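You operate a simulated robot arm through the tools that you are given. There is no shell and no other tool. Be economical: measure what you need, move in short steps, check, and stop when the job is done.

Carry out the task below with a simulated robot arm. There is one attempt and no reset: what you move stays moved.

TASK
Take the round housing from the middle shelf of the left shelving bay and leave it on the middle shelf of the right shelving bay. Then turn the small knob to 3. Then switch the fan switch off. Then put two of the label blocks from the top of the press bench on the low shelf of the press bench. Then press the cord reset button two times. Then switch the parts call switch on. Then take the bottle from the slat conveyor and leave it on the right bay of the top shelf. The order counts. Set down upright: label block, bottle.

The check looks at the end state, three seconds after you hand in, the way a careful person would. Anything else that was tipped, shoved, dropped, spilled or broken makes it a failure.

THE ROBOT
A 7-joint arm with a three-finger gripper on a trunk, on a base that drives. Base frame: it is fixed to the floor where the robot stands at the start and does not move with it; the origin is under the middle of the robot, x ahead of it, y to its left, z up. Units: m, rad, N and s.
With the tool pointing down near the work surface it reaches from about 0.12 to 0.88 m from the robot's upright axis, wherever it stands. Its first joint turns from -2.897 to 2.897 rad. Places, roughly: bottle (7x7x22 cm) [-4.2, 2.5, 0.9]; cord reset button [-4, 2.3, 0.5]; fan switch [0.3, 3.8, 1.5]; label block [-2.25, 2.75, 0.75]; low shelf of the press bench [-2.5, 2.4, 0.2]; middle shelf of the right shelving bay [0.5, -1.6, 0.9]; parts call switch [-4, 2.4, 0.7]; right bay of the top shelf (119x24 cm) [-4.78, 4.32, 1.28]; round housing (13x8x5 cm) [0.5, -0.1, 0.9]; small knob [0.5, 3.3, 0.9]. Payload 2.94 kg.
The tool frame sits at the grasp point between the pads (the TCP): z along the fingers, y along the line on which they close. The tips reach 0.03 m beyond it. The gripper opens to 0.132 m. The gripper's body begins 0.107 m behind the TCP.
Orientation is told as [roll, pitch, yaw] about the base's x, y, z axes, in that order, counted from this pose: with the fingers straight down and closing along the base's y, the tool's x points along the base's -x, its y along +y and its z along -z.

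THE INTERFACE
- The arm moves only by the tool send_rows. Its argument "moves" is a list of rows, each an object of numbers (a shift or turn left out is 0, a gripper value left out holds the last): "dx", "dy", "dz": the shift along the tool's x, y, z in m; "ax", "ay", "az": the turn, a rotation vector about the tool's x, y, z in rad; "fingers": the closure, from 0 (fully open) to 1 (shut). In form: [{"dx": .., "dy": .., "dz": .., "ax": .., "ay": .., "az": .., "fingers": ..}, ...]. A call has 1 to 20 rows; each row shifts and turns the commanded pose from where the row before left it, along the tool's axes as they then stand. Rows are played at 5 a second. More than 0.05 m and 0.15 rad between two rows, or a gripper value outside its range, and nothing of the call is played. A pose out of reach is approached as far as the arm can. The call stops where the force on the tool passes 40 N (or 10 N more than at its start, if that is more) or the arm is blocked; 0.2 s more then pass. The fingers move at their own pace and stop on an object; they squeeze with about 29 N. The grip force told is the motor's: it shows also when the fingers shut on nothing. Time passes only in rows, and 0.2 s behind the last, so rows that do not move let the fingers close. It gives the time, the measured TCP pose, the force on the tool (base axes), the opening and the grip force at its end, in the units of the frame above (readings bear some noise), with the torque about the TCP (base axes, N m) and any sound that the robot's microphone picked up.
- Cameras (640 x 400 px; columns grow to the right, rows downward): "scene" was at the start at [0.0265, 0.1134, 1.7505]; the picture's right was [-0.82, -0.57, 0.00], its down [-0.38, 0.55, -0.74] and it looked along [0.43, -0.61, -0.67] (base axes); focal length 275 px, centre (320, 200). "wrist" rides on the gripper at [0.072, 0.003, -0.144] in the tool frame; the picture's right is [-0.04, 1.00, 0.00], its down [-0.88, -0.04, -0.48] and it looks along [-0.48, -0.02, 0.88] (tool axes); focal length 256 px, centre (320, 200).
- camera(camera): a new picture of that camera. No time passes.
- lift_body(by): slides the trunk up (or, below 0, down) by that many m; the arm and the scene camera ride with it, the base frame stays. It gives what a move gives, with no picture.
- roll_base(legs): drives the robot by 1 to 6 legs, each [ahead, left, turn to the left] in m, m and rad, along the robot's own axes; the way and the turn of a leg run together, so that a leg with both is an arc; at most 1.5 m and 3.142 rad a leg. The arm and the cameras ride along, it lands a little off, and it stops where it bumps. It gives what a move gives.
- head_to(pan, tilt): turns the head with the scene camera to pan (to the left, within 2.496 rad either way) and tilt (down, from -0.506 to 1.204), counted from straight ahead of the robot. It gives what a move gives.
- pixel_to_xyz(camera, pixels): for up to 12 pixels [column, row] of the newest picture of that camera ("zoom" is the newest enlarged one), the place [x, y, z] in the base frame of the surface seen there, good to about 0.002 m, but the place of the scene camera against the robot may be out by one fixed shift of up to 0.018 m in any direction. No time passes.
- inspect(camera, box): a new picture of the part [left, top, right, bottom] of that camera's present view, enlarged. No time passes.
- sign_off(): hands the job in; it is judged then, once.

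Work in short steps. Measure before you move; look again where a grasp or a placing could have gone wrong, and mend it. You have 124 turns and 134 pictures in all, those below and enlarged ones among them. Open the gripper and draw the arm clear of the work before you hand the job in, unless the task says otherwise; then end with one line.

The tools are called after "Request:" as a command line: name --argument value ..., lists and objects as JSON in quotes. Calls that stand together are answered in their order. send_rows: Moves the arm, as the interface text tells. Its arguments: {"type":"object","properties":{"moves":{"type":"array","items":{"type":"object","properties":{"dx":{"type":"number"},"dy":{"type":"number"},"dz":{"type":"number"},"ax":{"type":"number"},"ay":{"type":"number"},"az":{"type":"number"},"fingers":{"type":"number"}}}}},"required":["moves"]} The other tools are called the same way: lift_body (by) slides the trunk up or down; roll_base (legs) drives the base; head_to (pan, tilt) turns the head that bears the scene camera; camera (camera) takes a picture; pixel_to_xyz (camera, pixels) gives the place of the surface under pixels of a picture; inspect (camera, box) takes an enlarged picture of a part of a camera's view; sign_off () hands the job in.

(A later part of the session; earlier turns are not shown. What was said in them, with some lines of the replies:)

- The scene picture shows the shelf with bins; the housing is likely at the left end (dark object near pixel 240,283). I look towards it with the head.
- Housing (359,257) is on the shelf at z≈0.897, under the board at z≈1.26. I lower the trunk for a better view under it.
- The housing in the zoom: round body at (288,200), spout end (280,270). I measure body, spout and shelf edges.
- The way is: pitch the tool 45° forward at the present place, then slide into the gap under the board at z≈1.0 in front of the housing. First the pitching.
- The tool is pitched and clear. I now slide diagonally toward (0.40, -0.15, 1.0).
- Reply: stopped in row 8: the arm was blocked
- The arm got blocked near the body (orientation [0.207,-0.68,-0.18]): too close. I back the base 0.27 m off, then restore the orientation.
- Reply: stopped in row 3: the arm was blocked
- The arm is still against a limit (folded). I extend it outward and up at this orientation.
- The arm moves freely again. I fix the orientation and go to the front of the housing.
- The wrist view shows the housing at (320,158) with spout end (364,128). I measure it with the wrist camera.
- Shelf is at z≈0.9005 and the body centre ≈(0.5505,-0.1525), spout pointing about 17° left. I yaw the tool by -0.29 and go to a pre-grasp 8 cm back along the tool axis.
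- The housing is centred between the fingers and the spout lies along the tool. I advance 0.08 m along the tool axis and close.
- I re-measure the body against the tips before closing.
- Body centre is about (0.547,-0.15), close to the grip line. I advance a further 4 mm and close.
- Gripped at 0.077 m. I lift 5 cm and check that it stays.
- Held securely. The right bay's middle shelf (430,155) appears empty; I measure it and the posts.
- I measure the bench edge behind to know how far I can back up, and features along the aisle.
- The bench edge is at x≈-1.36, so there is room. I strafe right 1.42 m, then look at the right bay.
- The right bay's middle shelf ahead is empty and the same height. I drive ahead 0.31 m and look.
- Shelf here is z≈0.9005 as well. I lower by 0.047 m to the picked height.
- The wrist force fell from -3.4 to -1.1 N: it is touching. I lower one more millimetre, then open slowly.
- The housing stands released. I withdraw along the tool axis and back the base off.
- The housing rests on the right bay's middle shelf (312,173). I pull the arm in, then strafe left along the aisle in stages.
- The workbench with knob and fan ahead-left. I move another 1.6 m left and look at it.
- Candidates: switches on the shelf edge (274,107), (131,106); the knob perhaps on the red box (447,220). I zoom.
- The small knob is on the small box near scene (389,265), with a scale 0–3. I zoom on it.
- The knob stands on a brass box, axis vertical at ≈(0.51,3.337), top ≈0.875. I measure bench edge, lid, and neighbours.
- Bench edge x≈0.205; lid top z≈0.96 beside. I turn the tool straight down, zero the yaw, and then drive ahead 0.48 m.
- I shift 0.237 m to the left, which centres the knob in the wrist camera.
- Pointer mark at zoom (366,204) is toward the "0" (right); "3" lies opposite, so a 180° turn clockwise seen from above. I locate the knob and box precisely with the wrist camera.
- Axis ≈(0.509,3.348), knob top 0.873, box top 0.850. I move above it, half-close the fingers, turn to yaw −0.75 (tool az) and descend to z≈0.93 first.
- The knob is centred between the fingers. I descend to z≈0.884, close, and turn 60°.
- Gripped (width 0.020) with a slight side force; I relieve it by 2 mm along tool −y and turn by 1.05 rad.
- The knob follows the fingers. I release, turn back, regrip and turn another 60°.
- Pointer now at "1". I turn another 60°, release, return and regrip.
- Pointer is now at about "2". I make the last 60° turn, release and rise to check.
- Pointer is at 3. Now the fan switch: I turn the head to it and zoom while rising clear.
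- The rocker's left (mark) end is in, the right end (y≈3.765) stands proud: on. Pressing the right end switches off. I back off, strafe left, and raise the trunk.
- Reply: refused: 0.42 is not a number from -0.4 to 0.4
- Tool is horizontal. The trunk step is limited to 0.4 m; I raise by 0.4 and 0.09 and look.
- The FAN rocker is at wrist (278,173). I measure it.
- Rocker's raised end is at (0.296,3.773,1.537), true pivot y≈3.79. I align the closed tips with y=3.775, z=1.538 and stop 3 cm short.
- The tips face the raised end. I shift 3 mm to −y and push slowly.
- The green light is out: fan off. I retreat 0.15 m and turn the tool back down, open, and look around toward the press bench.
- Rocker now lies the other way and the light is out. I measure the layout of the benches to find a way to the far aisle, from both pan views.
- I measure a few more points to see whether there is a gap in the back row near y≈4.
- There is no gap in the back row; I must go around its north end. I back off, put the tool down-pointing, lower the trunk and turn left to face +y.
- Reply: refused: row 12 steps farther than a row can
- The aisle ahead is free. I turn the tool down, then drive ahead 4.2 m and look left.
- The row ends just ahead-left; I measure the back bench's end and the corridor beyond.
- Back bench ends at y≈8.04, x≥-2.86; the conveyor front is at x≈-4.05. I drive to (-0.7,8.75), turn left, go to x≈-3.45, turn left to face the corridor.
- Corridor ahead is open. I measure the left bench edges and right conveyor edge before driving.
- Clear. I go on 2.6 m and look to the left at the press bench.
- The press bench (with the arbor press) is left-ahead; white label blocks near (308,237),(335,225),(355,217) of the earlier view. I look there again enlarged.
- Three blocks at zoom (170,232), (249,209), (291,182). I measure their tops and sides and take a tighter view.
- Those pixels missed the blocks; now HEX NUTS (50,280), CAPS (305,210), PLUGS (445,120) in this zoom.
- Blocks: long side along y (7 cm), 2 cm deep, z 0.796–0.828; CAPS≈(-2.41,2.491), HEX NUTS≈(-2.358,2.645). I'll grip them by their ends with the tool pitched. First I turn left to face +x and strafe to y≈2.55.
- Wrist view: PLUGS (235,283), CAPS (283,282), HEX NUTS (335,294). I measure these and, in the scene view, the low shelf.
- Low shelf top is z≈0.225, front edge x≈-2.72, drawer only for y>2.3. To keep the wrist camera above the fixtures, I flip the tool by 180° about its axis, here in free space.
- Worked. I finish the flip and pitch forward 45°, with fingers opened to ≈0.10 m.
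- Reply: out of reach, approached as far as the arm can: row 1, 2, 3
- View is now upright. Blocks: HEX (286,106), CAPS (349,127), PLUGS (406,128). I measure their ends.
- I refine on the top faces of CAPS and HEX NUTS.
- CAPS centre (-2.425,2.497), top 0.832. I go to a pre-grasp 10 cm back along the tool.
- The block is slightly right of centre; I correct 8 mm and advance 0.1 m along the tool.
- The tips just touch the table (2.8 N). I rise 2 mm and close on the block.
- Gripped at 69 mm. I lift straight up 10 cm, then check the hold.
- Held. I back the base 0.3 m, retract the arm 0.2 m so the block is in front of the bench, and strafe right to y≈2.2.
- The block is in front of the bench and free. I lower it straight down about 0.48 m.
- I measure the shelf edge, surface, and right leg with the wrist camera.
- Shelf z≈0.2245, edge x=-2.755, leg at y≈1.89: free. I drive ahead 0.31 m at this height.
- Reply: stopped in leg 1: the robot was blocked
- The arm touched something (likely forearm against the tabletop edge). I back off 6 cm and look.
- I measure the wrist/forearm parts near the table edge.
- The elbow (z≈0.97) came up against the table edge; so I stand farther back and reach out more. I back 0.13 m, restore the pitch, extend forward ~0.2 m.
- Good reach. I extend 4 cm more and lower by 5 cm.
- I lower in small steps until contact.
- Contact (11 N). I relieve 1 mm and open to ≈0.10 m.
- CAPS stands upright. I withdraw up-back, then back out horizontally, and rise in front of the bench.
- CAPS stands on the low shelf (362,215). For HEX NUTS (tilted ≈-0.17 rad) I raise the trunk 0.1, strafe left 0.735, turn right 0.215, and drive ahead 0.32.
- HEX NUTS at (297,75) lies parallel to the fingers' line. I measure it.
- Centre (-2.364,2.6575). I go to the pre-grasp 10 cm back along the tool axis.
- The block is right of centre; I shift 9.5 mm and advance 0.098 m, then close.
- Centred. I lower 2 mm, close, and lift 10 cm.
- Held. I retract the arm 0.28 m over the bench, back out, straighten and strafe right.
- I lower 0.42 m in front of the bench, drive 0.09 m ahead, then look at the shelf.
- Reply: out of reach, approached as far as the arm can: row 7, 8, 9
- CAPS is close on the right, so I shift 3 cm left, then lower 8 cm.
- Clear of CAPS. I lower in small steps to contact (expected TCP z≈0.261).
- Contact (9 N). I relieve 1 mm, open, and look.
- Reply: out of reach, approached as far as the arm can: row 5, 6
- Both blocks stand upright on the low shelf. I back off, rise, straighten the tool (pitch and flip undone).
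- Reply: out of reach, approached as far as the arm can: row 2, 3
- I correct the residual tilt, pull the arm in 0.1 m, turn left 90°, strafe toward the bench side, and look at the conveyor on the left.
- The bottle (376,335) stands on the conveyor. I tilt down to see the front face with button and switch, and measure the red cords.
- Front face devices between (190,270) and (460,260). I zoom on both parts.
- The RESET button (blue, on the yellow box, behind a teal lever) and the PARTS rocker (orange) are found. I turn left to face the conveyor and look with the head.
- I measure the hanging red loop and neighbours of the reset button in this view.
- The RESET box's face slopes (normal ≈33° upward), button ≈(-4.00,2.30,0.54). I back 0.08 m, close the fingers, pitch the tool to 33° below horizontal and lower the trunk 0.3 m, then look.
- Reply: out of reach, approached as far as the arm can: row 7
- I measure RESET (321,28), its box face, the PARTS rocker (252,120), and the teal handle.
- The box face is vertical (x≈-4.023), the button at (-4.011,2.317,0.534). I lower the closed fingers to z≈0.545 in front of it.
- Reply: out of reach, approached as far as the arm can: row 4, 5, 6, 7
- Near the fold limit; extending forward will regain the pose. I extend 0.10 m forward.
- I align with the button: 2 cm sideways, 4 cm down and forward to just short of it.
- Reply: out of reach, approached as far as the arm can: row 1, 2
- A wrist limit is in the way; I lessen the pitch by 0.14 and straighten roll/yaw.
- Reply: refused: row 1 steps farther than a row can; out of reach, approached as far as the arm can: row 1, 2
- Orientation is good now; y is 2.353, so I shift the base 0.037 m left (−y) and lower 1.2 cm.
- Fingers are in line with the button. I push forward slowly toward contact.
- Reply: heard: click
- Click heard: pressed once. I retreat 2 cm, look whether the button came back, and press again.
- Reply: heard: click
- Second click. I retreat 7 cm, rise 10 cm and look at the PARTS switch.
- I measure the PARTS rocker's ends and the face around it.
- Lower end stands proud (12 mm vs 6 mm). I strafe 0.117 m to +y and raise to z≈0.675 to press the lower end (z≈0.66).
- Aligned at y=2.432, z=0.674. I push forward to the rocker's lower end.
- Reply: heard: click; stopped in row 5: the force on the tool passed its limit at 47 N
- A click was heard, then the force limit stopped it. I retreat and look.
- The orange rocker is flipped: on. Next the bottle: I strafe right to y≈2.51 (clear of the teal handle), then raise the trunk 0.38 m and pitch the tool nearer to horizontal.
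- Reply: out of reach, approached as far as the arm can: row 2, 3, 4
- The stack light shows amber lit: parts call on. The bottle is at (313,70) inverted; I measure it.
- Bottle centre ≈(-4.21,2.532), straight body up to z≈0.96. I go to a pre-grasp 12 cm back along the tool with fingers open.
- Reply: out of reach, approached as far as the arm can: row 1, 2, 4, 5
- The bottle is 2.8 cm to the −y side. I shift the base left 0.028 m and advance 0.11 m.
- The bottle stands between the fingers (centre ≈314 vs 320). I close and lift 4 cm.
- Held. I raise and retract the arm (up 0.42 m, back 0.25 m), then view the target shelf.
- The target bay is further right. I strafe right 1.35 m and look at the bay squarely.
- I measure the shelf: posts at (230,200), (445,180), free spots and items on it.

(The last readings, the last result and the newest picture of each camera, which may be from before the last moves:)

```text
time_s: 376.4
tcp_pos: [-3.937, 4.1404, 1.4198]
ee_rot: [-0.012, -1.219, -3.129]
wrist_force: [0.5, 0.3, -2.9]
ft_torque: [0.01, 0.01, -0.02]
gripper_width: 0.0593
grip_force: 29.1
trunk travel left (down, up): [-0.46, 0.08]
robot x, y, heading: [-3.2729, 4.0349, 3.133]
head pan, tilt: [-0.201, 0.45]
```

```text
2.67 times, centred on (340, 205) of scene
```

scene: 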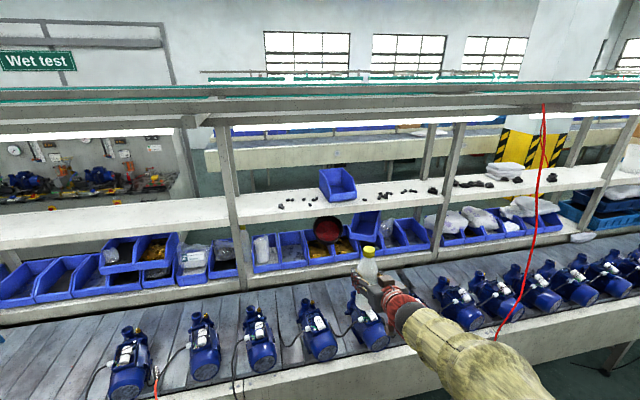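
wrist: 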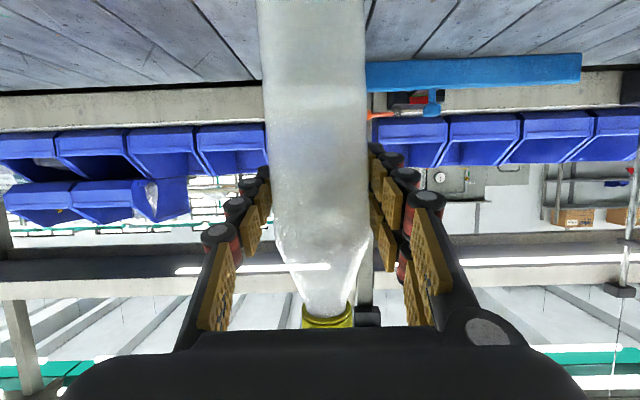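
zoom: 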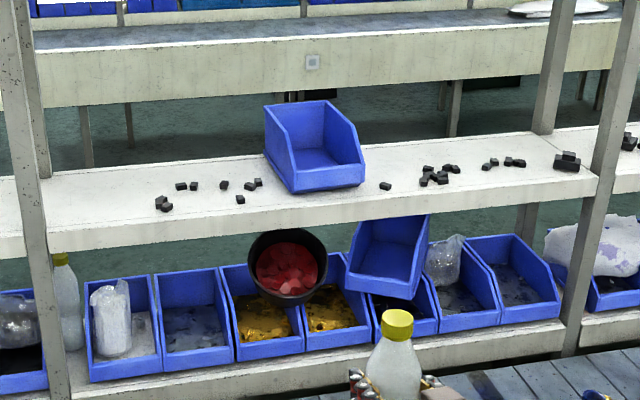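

Target bay: y 3.72–4.92, front edge x≈-4.63, surface z≈1.287. The free spot at its left end (y≈3.82) suits. I strafe left 0.32 m, lift 0.06, and drive ahead 0.3 m.

Request:
pixel_to_xyz --camera "zoom" --pixels '[[157, 205], [162, 200], [180, 187], [240, 199], [55, 200], [100, 230], [45, 250], [500, 190], [485, 167], [556, 165]]'

Request:
lift_body --by 0.06

Request:
roll_base --legs '[[0, 0.32, 0], [0.3, 0, 0]]'

Request:
head_to --pan -0.1 --tilt 0.75

Request:
camera --camera "scene"

```text
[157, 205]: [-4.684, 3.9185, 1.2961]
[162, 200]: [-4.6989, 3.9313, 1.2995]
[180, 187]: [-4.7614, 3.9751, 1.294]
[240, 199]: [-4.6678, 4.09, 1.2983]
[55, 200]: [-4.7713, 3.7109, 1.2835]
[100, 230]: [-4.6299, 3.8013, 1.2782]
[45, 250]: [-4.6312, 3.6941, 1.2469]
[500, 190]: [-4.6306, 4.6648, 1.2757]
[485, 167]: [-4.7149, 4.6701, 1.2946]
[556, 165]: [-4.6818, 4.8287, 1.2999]
```

```text
time_s: 377.4
tcp_pos: [-3.9367, 4.1411, 1.4791]
ee_rot: [-0.011, -1.217, -3.126]
wrist_force: [0.6, 0.1, -2.3]
ft_torque: [-0.01, -0.01, -0.03]
gripper_width: 0.0595
grip_force: 29.3
trunk travel left (down, up): [-0.52, 0.02]
robot x, y, heading: [-3.2719, 4.0348, 3.13]
head pan, tilt: [-0.201, 0.45]
```

```text
time_s: 381.1
tcp_pos: [-4.2395, 3.8271, 1.478]
ee_rot: [-0.009, -1.215, -3.128]
wrist_force: [0.8, 0.5, -2.6]
ft_torque: [-0.04, 0.03, 0.01]
gripper_width: 0.0596
grip_force: 28.9
trunk travel left (down, up): [-0.52, 0.02]
robot x, y, heading: [-3.577, 3.7205, 3.133]
head pan, tilt: [-0.201, 0.45]
```

```text
time_s: 381.9
tcp_pos: [-4.2388, 3.828, 1.4789]
ee_rot: [-0.01, -1.219, -3.126]
wrist_force: [-1.3, 0.0, -2.3]
ft_torque: [0.01, -0.01, 0.01]
gripper_width: 0.0595
grip_force: 29.0
trunk travel left (down, up): [-0.52, 0.02]
robot x, y, heading: [-3.5716, 3.7207, 3.132]
head pan, tilt: [-0.099, 0.75]
```

```text
17 pictures are left
```

scene: 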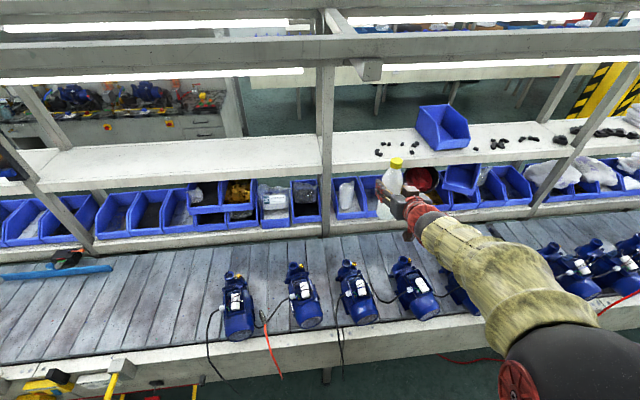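

I check the height of the overhead beam, then drive 0.08 m more ahead and extend the arm in steps.

Request:
pixel_to_xyz --camera "scene" --pixels '[[450, 50], [450, 68], [370, 70], [326, 150], [350, 160], [340, 385], [270, 380], [480, 310], [420, 325]]'

Request:
roll_base --legs '[[0.07, 0, 0]]'

Request:
send_rows --moves '[{"dx": -0.0138, "dz": 0.0376}, {"dx": -0.0138, "dz": 0.0376}, {"dx": -0.0138, "dz": 0.0376}, {"dx": -0.0138, "dz": 0.0376}, {"dx": -0.0138, "dz": 0.0376}, {}]'

```text
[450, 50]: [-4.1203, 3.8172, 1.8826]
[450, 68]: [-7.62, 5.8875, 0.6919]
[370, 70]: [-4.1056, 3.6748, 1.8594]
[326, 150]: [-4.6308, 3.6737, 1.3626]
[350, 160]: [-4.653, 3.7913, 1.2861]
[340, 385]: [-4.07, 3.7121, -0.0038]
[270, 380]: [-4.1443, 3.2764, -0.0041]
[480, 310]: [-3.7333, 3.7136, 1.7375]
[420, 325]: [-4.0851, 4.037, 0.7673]
```

```text
time_s: 383.0
tcp_pos: [-4.3116, 3.8283, 1.478]
ee_rot: [-0.011, -1.218, -3.127]
wrist_force: [-0.9, -0.9, -2.8]
ft_torque: [-0.01, 0.0, 0.01]
gripper_width: 0.0595
grip_force: 29.4
trunk travel left (down, up): [-0.52, 0.02]
robot x, y, heading: [-3.6451, 3.7238, 3.129]
head pan, tilt: [-0.099, 0.75]
```

```text
time_s: 384.4
tcp_pos: [-4.5092, 3.827, 1.4805]
ee_rot: [-0.013, -1.218, -3.127]
wrist_force: [1.0, 0.3, -1.6]
ft_torque: [-0.02, -0.06, 0.03]
gripper_width: 0.0596
grip_force: 28.6
trunk travel left (down, up): [-0.52, 0.02]
robot x, y, heading: [-3.6437, 3.7244, 3.13]
head pan, tilt: [-0.099, 0.75]
```

Reach holds. I extend 0.12 m more and take a wrist view.

Request:
send_rows --moves '[{"dx": -0.0138, "dz": 0.0376}, {"dx": -0.0138, "dz": 0.0376}, {"dx": -0.0138, "dz": 0.0376}, {}]'

Request:
camera --camera "wrist"

```text
time_s: 385.4
tcp_pos: [-4.6297, 3.8269, 1.481]
ee_rot: [-0.01, -1.219, -3.128]
wrist_force: [0.2, -0.3, -1.2]
ft_torque: [-0.01, -0.02, 0.01]
gripper_width: 0.0591
grip_force: 29.0
trunk travel left (down, up): [-0.52, 0.02]
robot x, y, heading: [-3.6401, 3.723, 3.131]
head pan, tilt: [-0.099, 0.75]
```

```text
16 pictures are left
5 turns are left
```

wrist: 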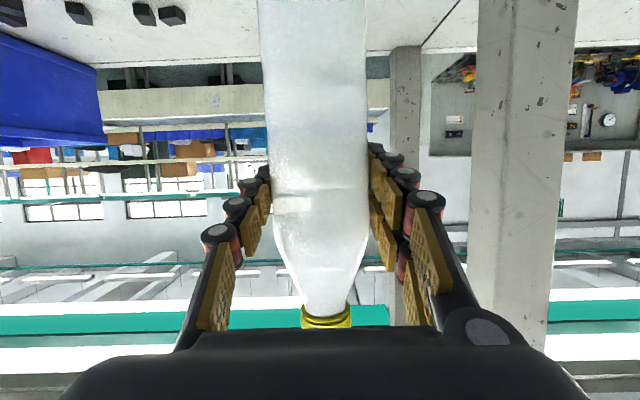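

Five turns remain. I measure the shelf height in this wrist view, extend the last 9 cm, and lower by 5.5 cm (still above expected contact at ≈1.406).

Request:
pixel_to_xyz --camera "wrist" --pixels '[[200, 30], [420, 25], [230, 45], [400, 10], [340, 20], [470, 60]]'

Request:
send_rows --moves '[{"dx": -0.0152, "dz": 0.0413}, {"dx": -0.0152, "dz": 0.0413}, {"dx": 0.0258, "dz": 0.0095}, {"dx": 0.0258, "dz": 0.0095}, {}]'

Request:
camera --camera "wrist"

Request:
camera --camera "scene"

```text
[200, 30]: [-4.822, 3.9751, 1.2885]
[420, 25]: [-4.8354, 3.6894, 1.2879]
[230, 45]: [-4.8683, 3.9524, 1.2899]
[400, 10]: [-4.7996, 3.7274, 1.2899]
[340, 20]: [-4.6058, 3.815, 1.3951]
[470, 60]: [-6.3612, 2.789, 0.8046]
```

```text
time_s: 386.6
tcp_pos: [-4.7178, 3.8277, 1.4235]
ee_rot: [-0.014, -1.218, -3.128]
wrist_force: [-0.3, 0.8, -1.5]
ft_torque: [0.03, -0.01, -0.01]
gripper_width: 0.0595
grip_force: 29.0
trunk travel left (down, up): [-0.52, 0.02]
robot x, y, heading: [-3.6407, 3.7237, 3.132]
head pan, tilt: [-0.099, 0.75]
```

```text
15 pictures are left
```

wrist: 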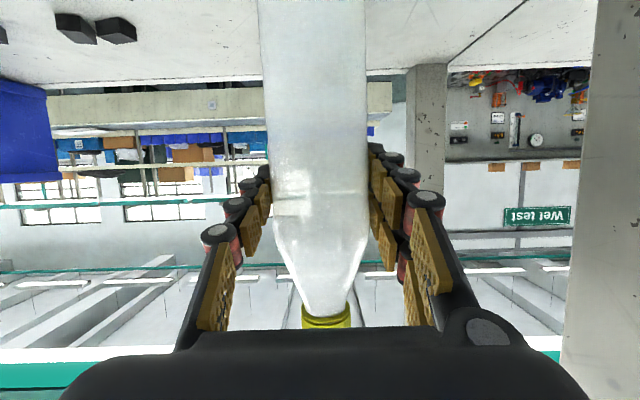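

```text
14 pictures are left
4 turns are left
```

scene: 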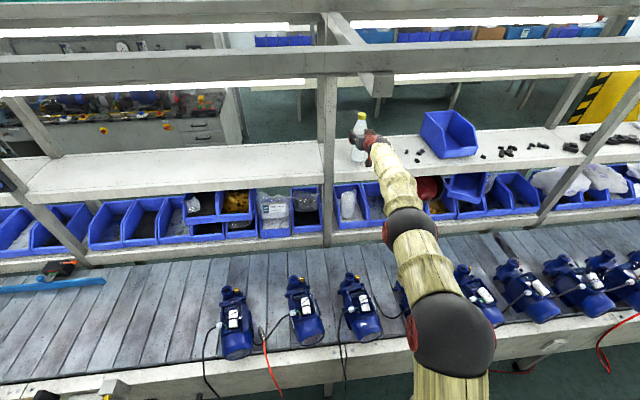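

Shelf surface is z=1.289, so contact should come at TCP z≈1.407. I lower 1.75 cm in small steps.

Request:
send_rows --moves '[{"dx": 0.0094, "dz": 0.0035}, {"dx": 0.0042, "dz": 0.0015}, {"dx": 0.0014, "dz": 0.0005}, {"dx": 0.0014, "dz": 0.0005}, {}]'

```text
time_s: 387.8
tcp_pos: [-4.719, 3.8279, 1.4072]
ee_rot: [-0.012, -1.217, -3.128]
wrist_force: [0.6, 0.0, -0.3]
ft_torque: [-0.07, 0.05, 0.01]
gripper_width: 0.0595
grip_force: 29.3
trunk travel left (down, up): [-0.52, 0.02]
robot x, y, heading: [-3.6445, 3.7235, 3.129]
head pan, tilt: [-0.099, 0.75]
3 turns are left
```

The load is taken over by the shelf (force -0.3 N). I lower 0.5 mm more, open, wait, then withdraw 0.2 m and look.

Request:
send_rows --moves '[{"dx": 0.0005, "dz": 0.0002}, {"fingers": 0.35}, {}, {}, {"fingers": 0}, {}, {}, {}, {"dx": 0.007, "dz": -0.0188}, {"dx": 0.0138, "dz": -0.0376}, {"dx": 0.0138, "dz": -0.0376}, {"dx": 0.0138, "dz": -0.0376}, {"dx": 0.0138, "dz": -0.0376}, {"dx": 0.0138, "dz": -0.0376}, {}]'

Request:
camera --camera "wrist"

Request:
camera --camera "scene"

```text
time_s: 391.0
tcp_pos: [-4.5005, 3.8271, 1.4029]
ee_rot: [-0.009, -1.215, -3.13]
wrist_force: [-1.0, 1.0, -0.5]
ft_torque: [-0.03, -0.02, -0.01]
gripper_width: 0.1314
grip_force: 0.0
out of reach, approached as far as the arm can: row 13
trunk travel left (down, up): [-0.52, 0.02]
robot x, y, heading: [-3.6432, 3.7216, 3.131]
head pan, tilt: [-0.099, 0.75]
```

```text
13 pictures are left
```

wrist: 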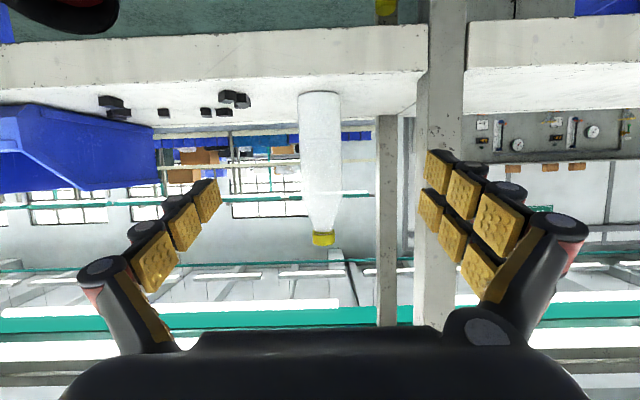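

```text
12 pictures are left
2 turns are left
```

scene: 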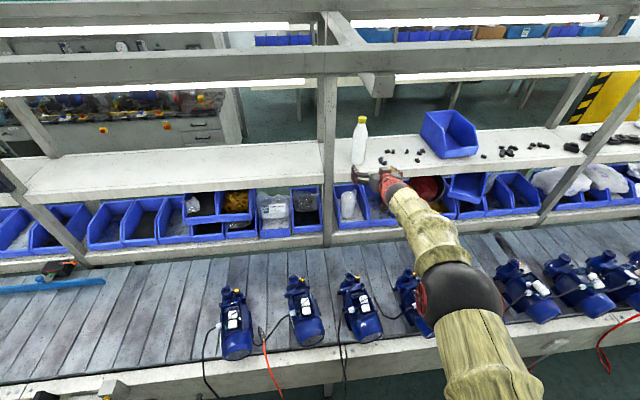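

The bottle stands upright in the bay (359,140). I back the base off 0.25 m straight to draw the arm clear, then hand in.

Request:
roll_base --legs '[[-0.25, 0, 0]]'

Request:
sign_off

```text
time_s: 392.8
tcp_pos: [-4.2453, 3.8237, 1.4066]
ee_rot: [-0.009, -1.217, -3.126]
wrist_force: [0.9, 0.1, -0.7]
ft_torque: [0.01, 0.0, -0.03]
gripper_width: 0.1321
grip_force: 0.1
trunk travel left (down, up): [-0.52, 0.02]
robot x, y, heading: [-3.3915, 3.7202, 3.136]
head pan, tilt: [-0.099, 0.75]
```

```text
The job is handed in.
```

All seven steps were done in order and the job is handed in; while I placed the first label block my arm bumped the press bench edge once, and nothing appeared to have moved afterwards.
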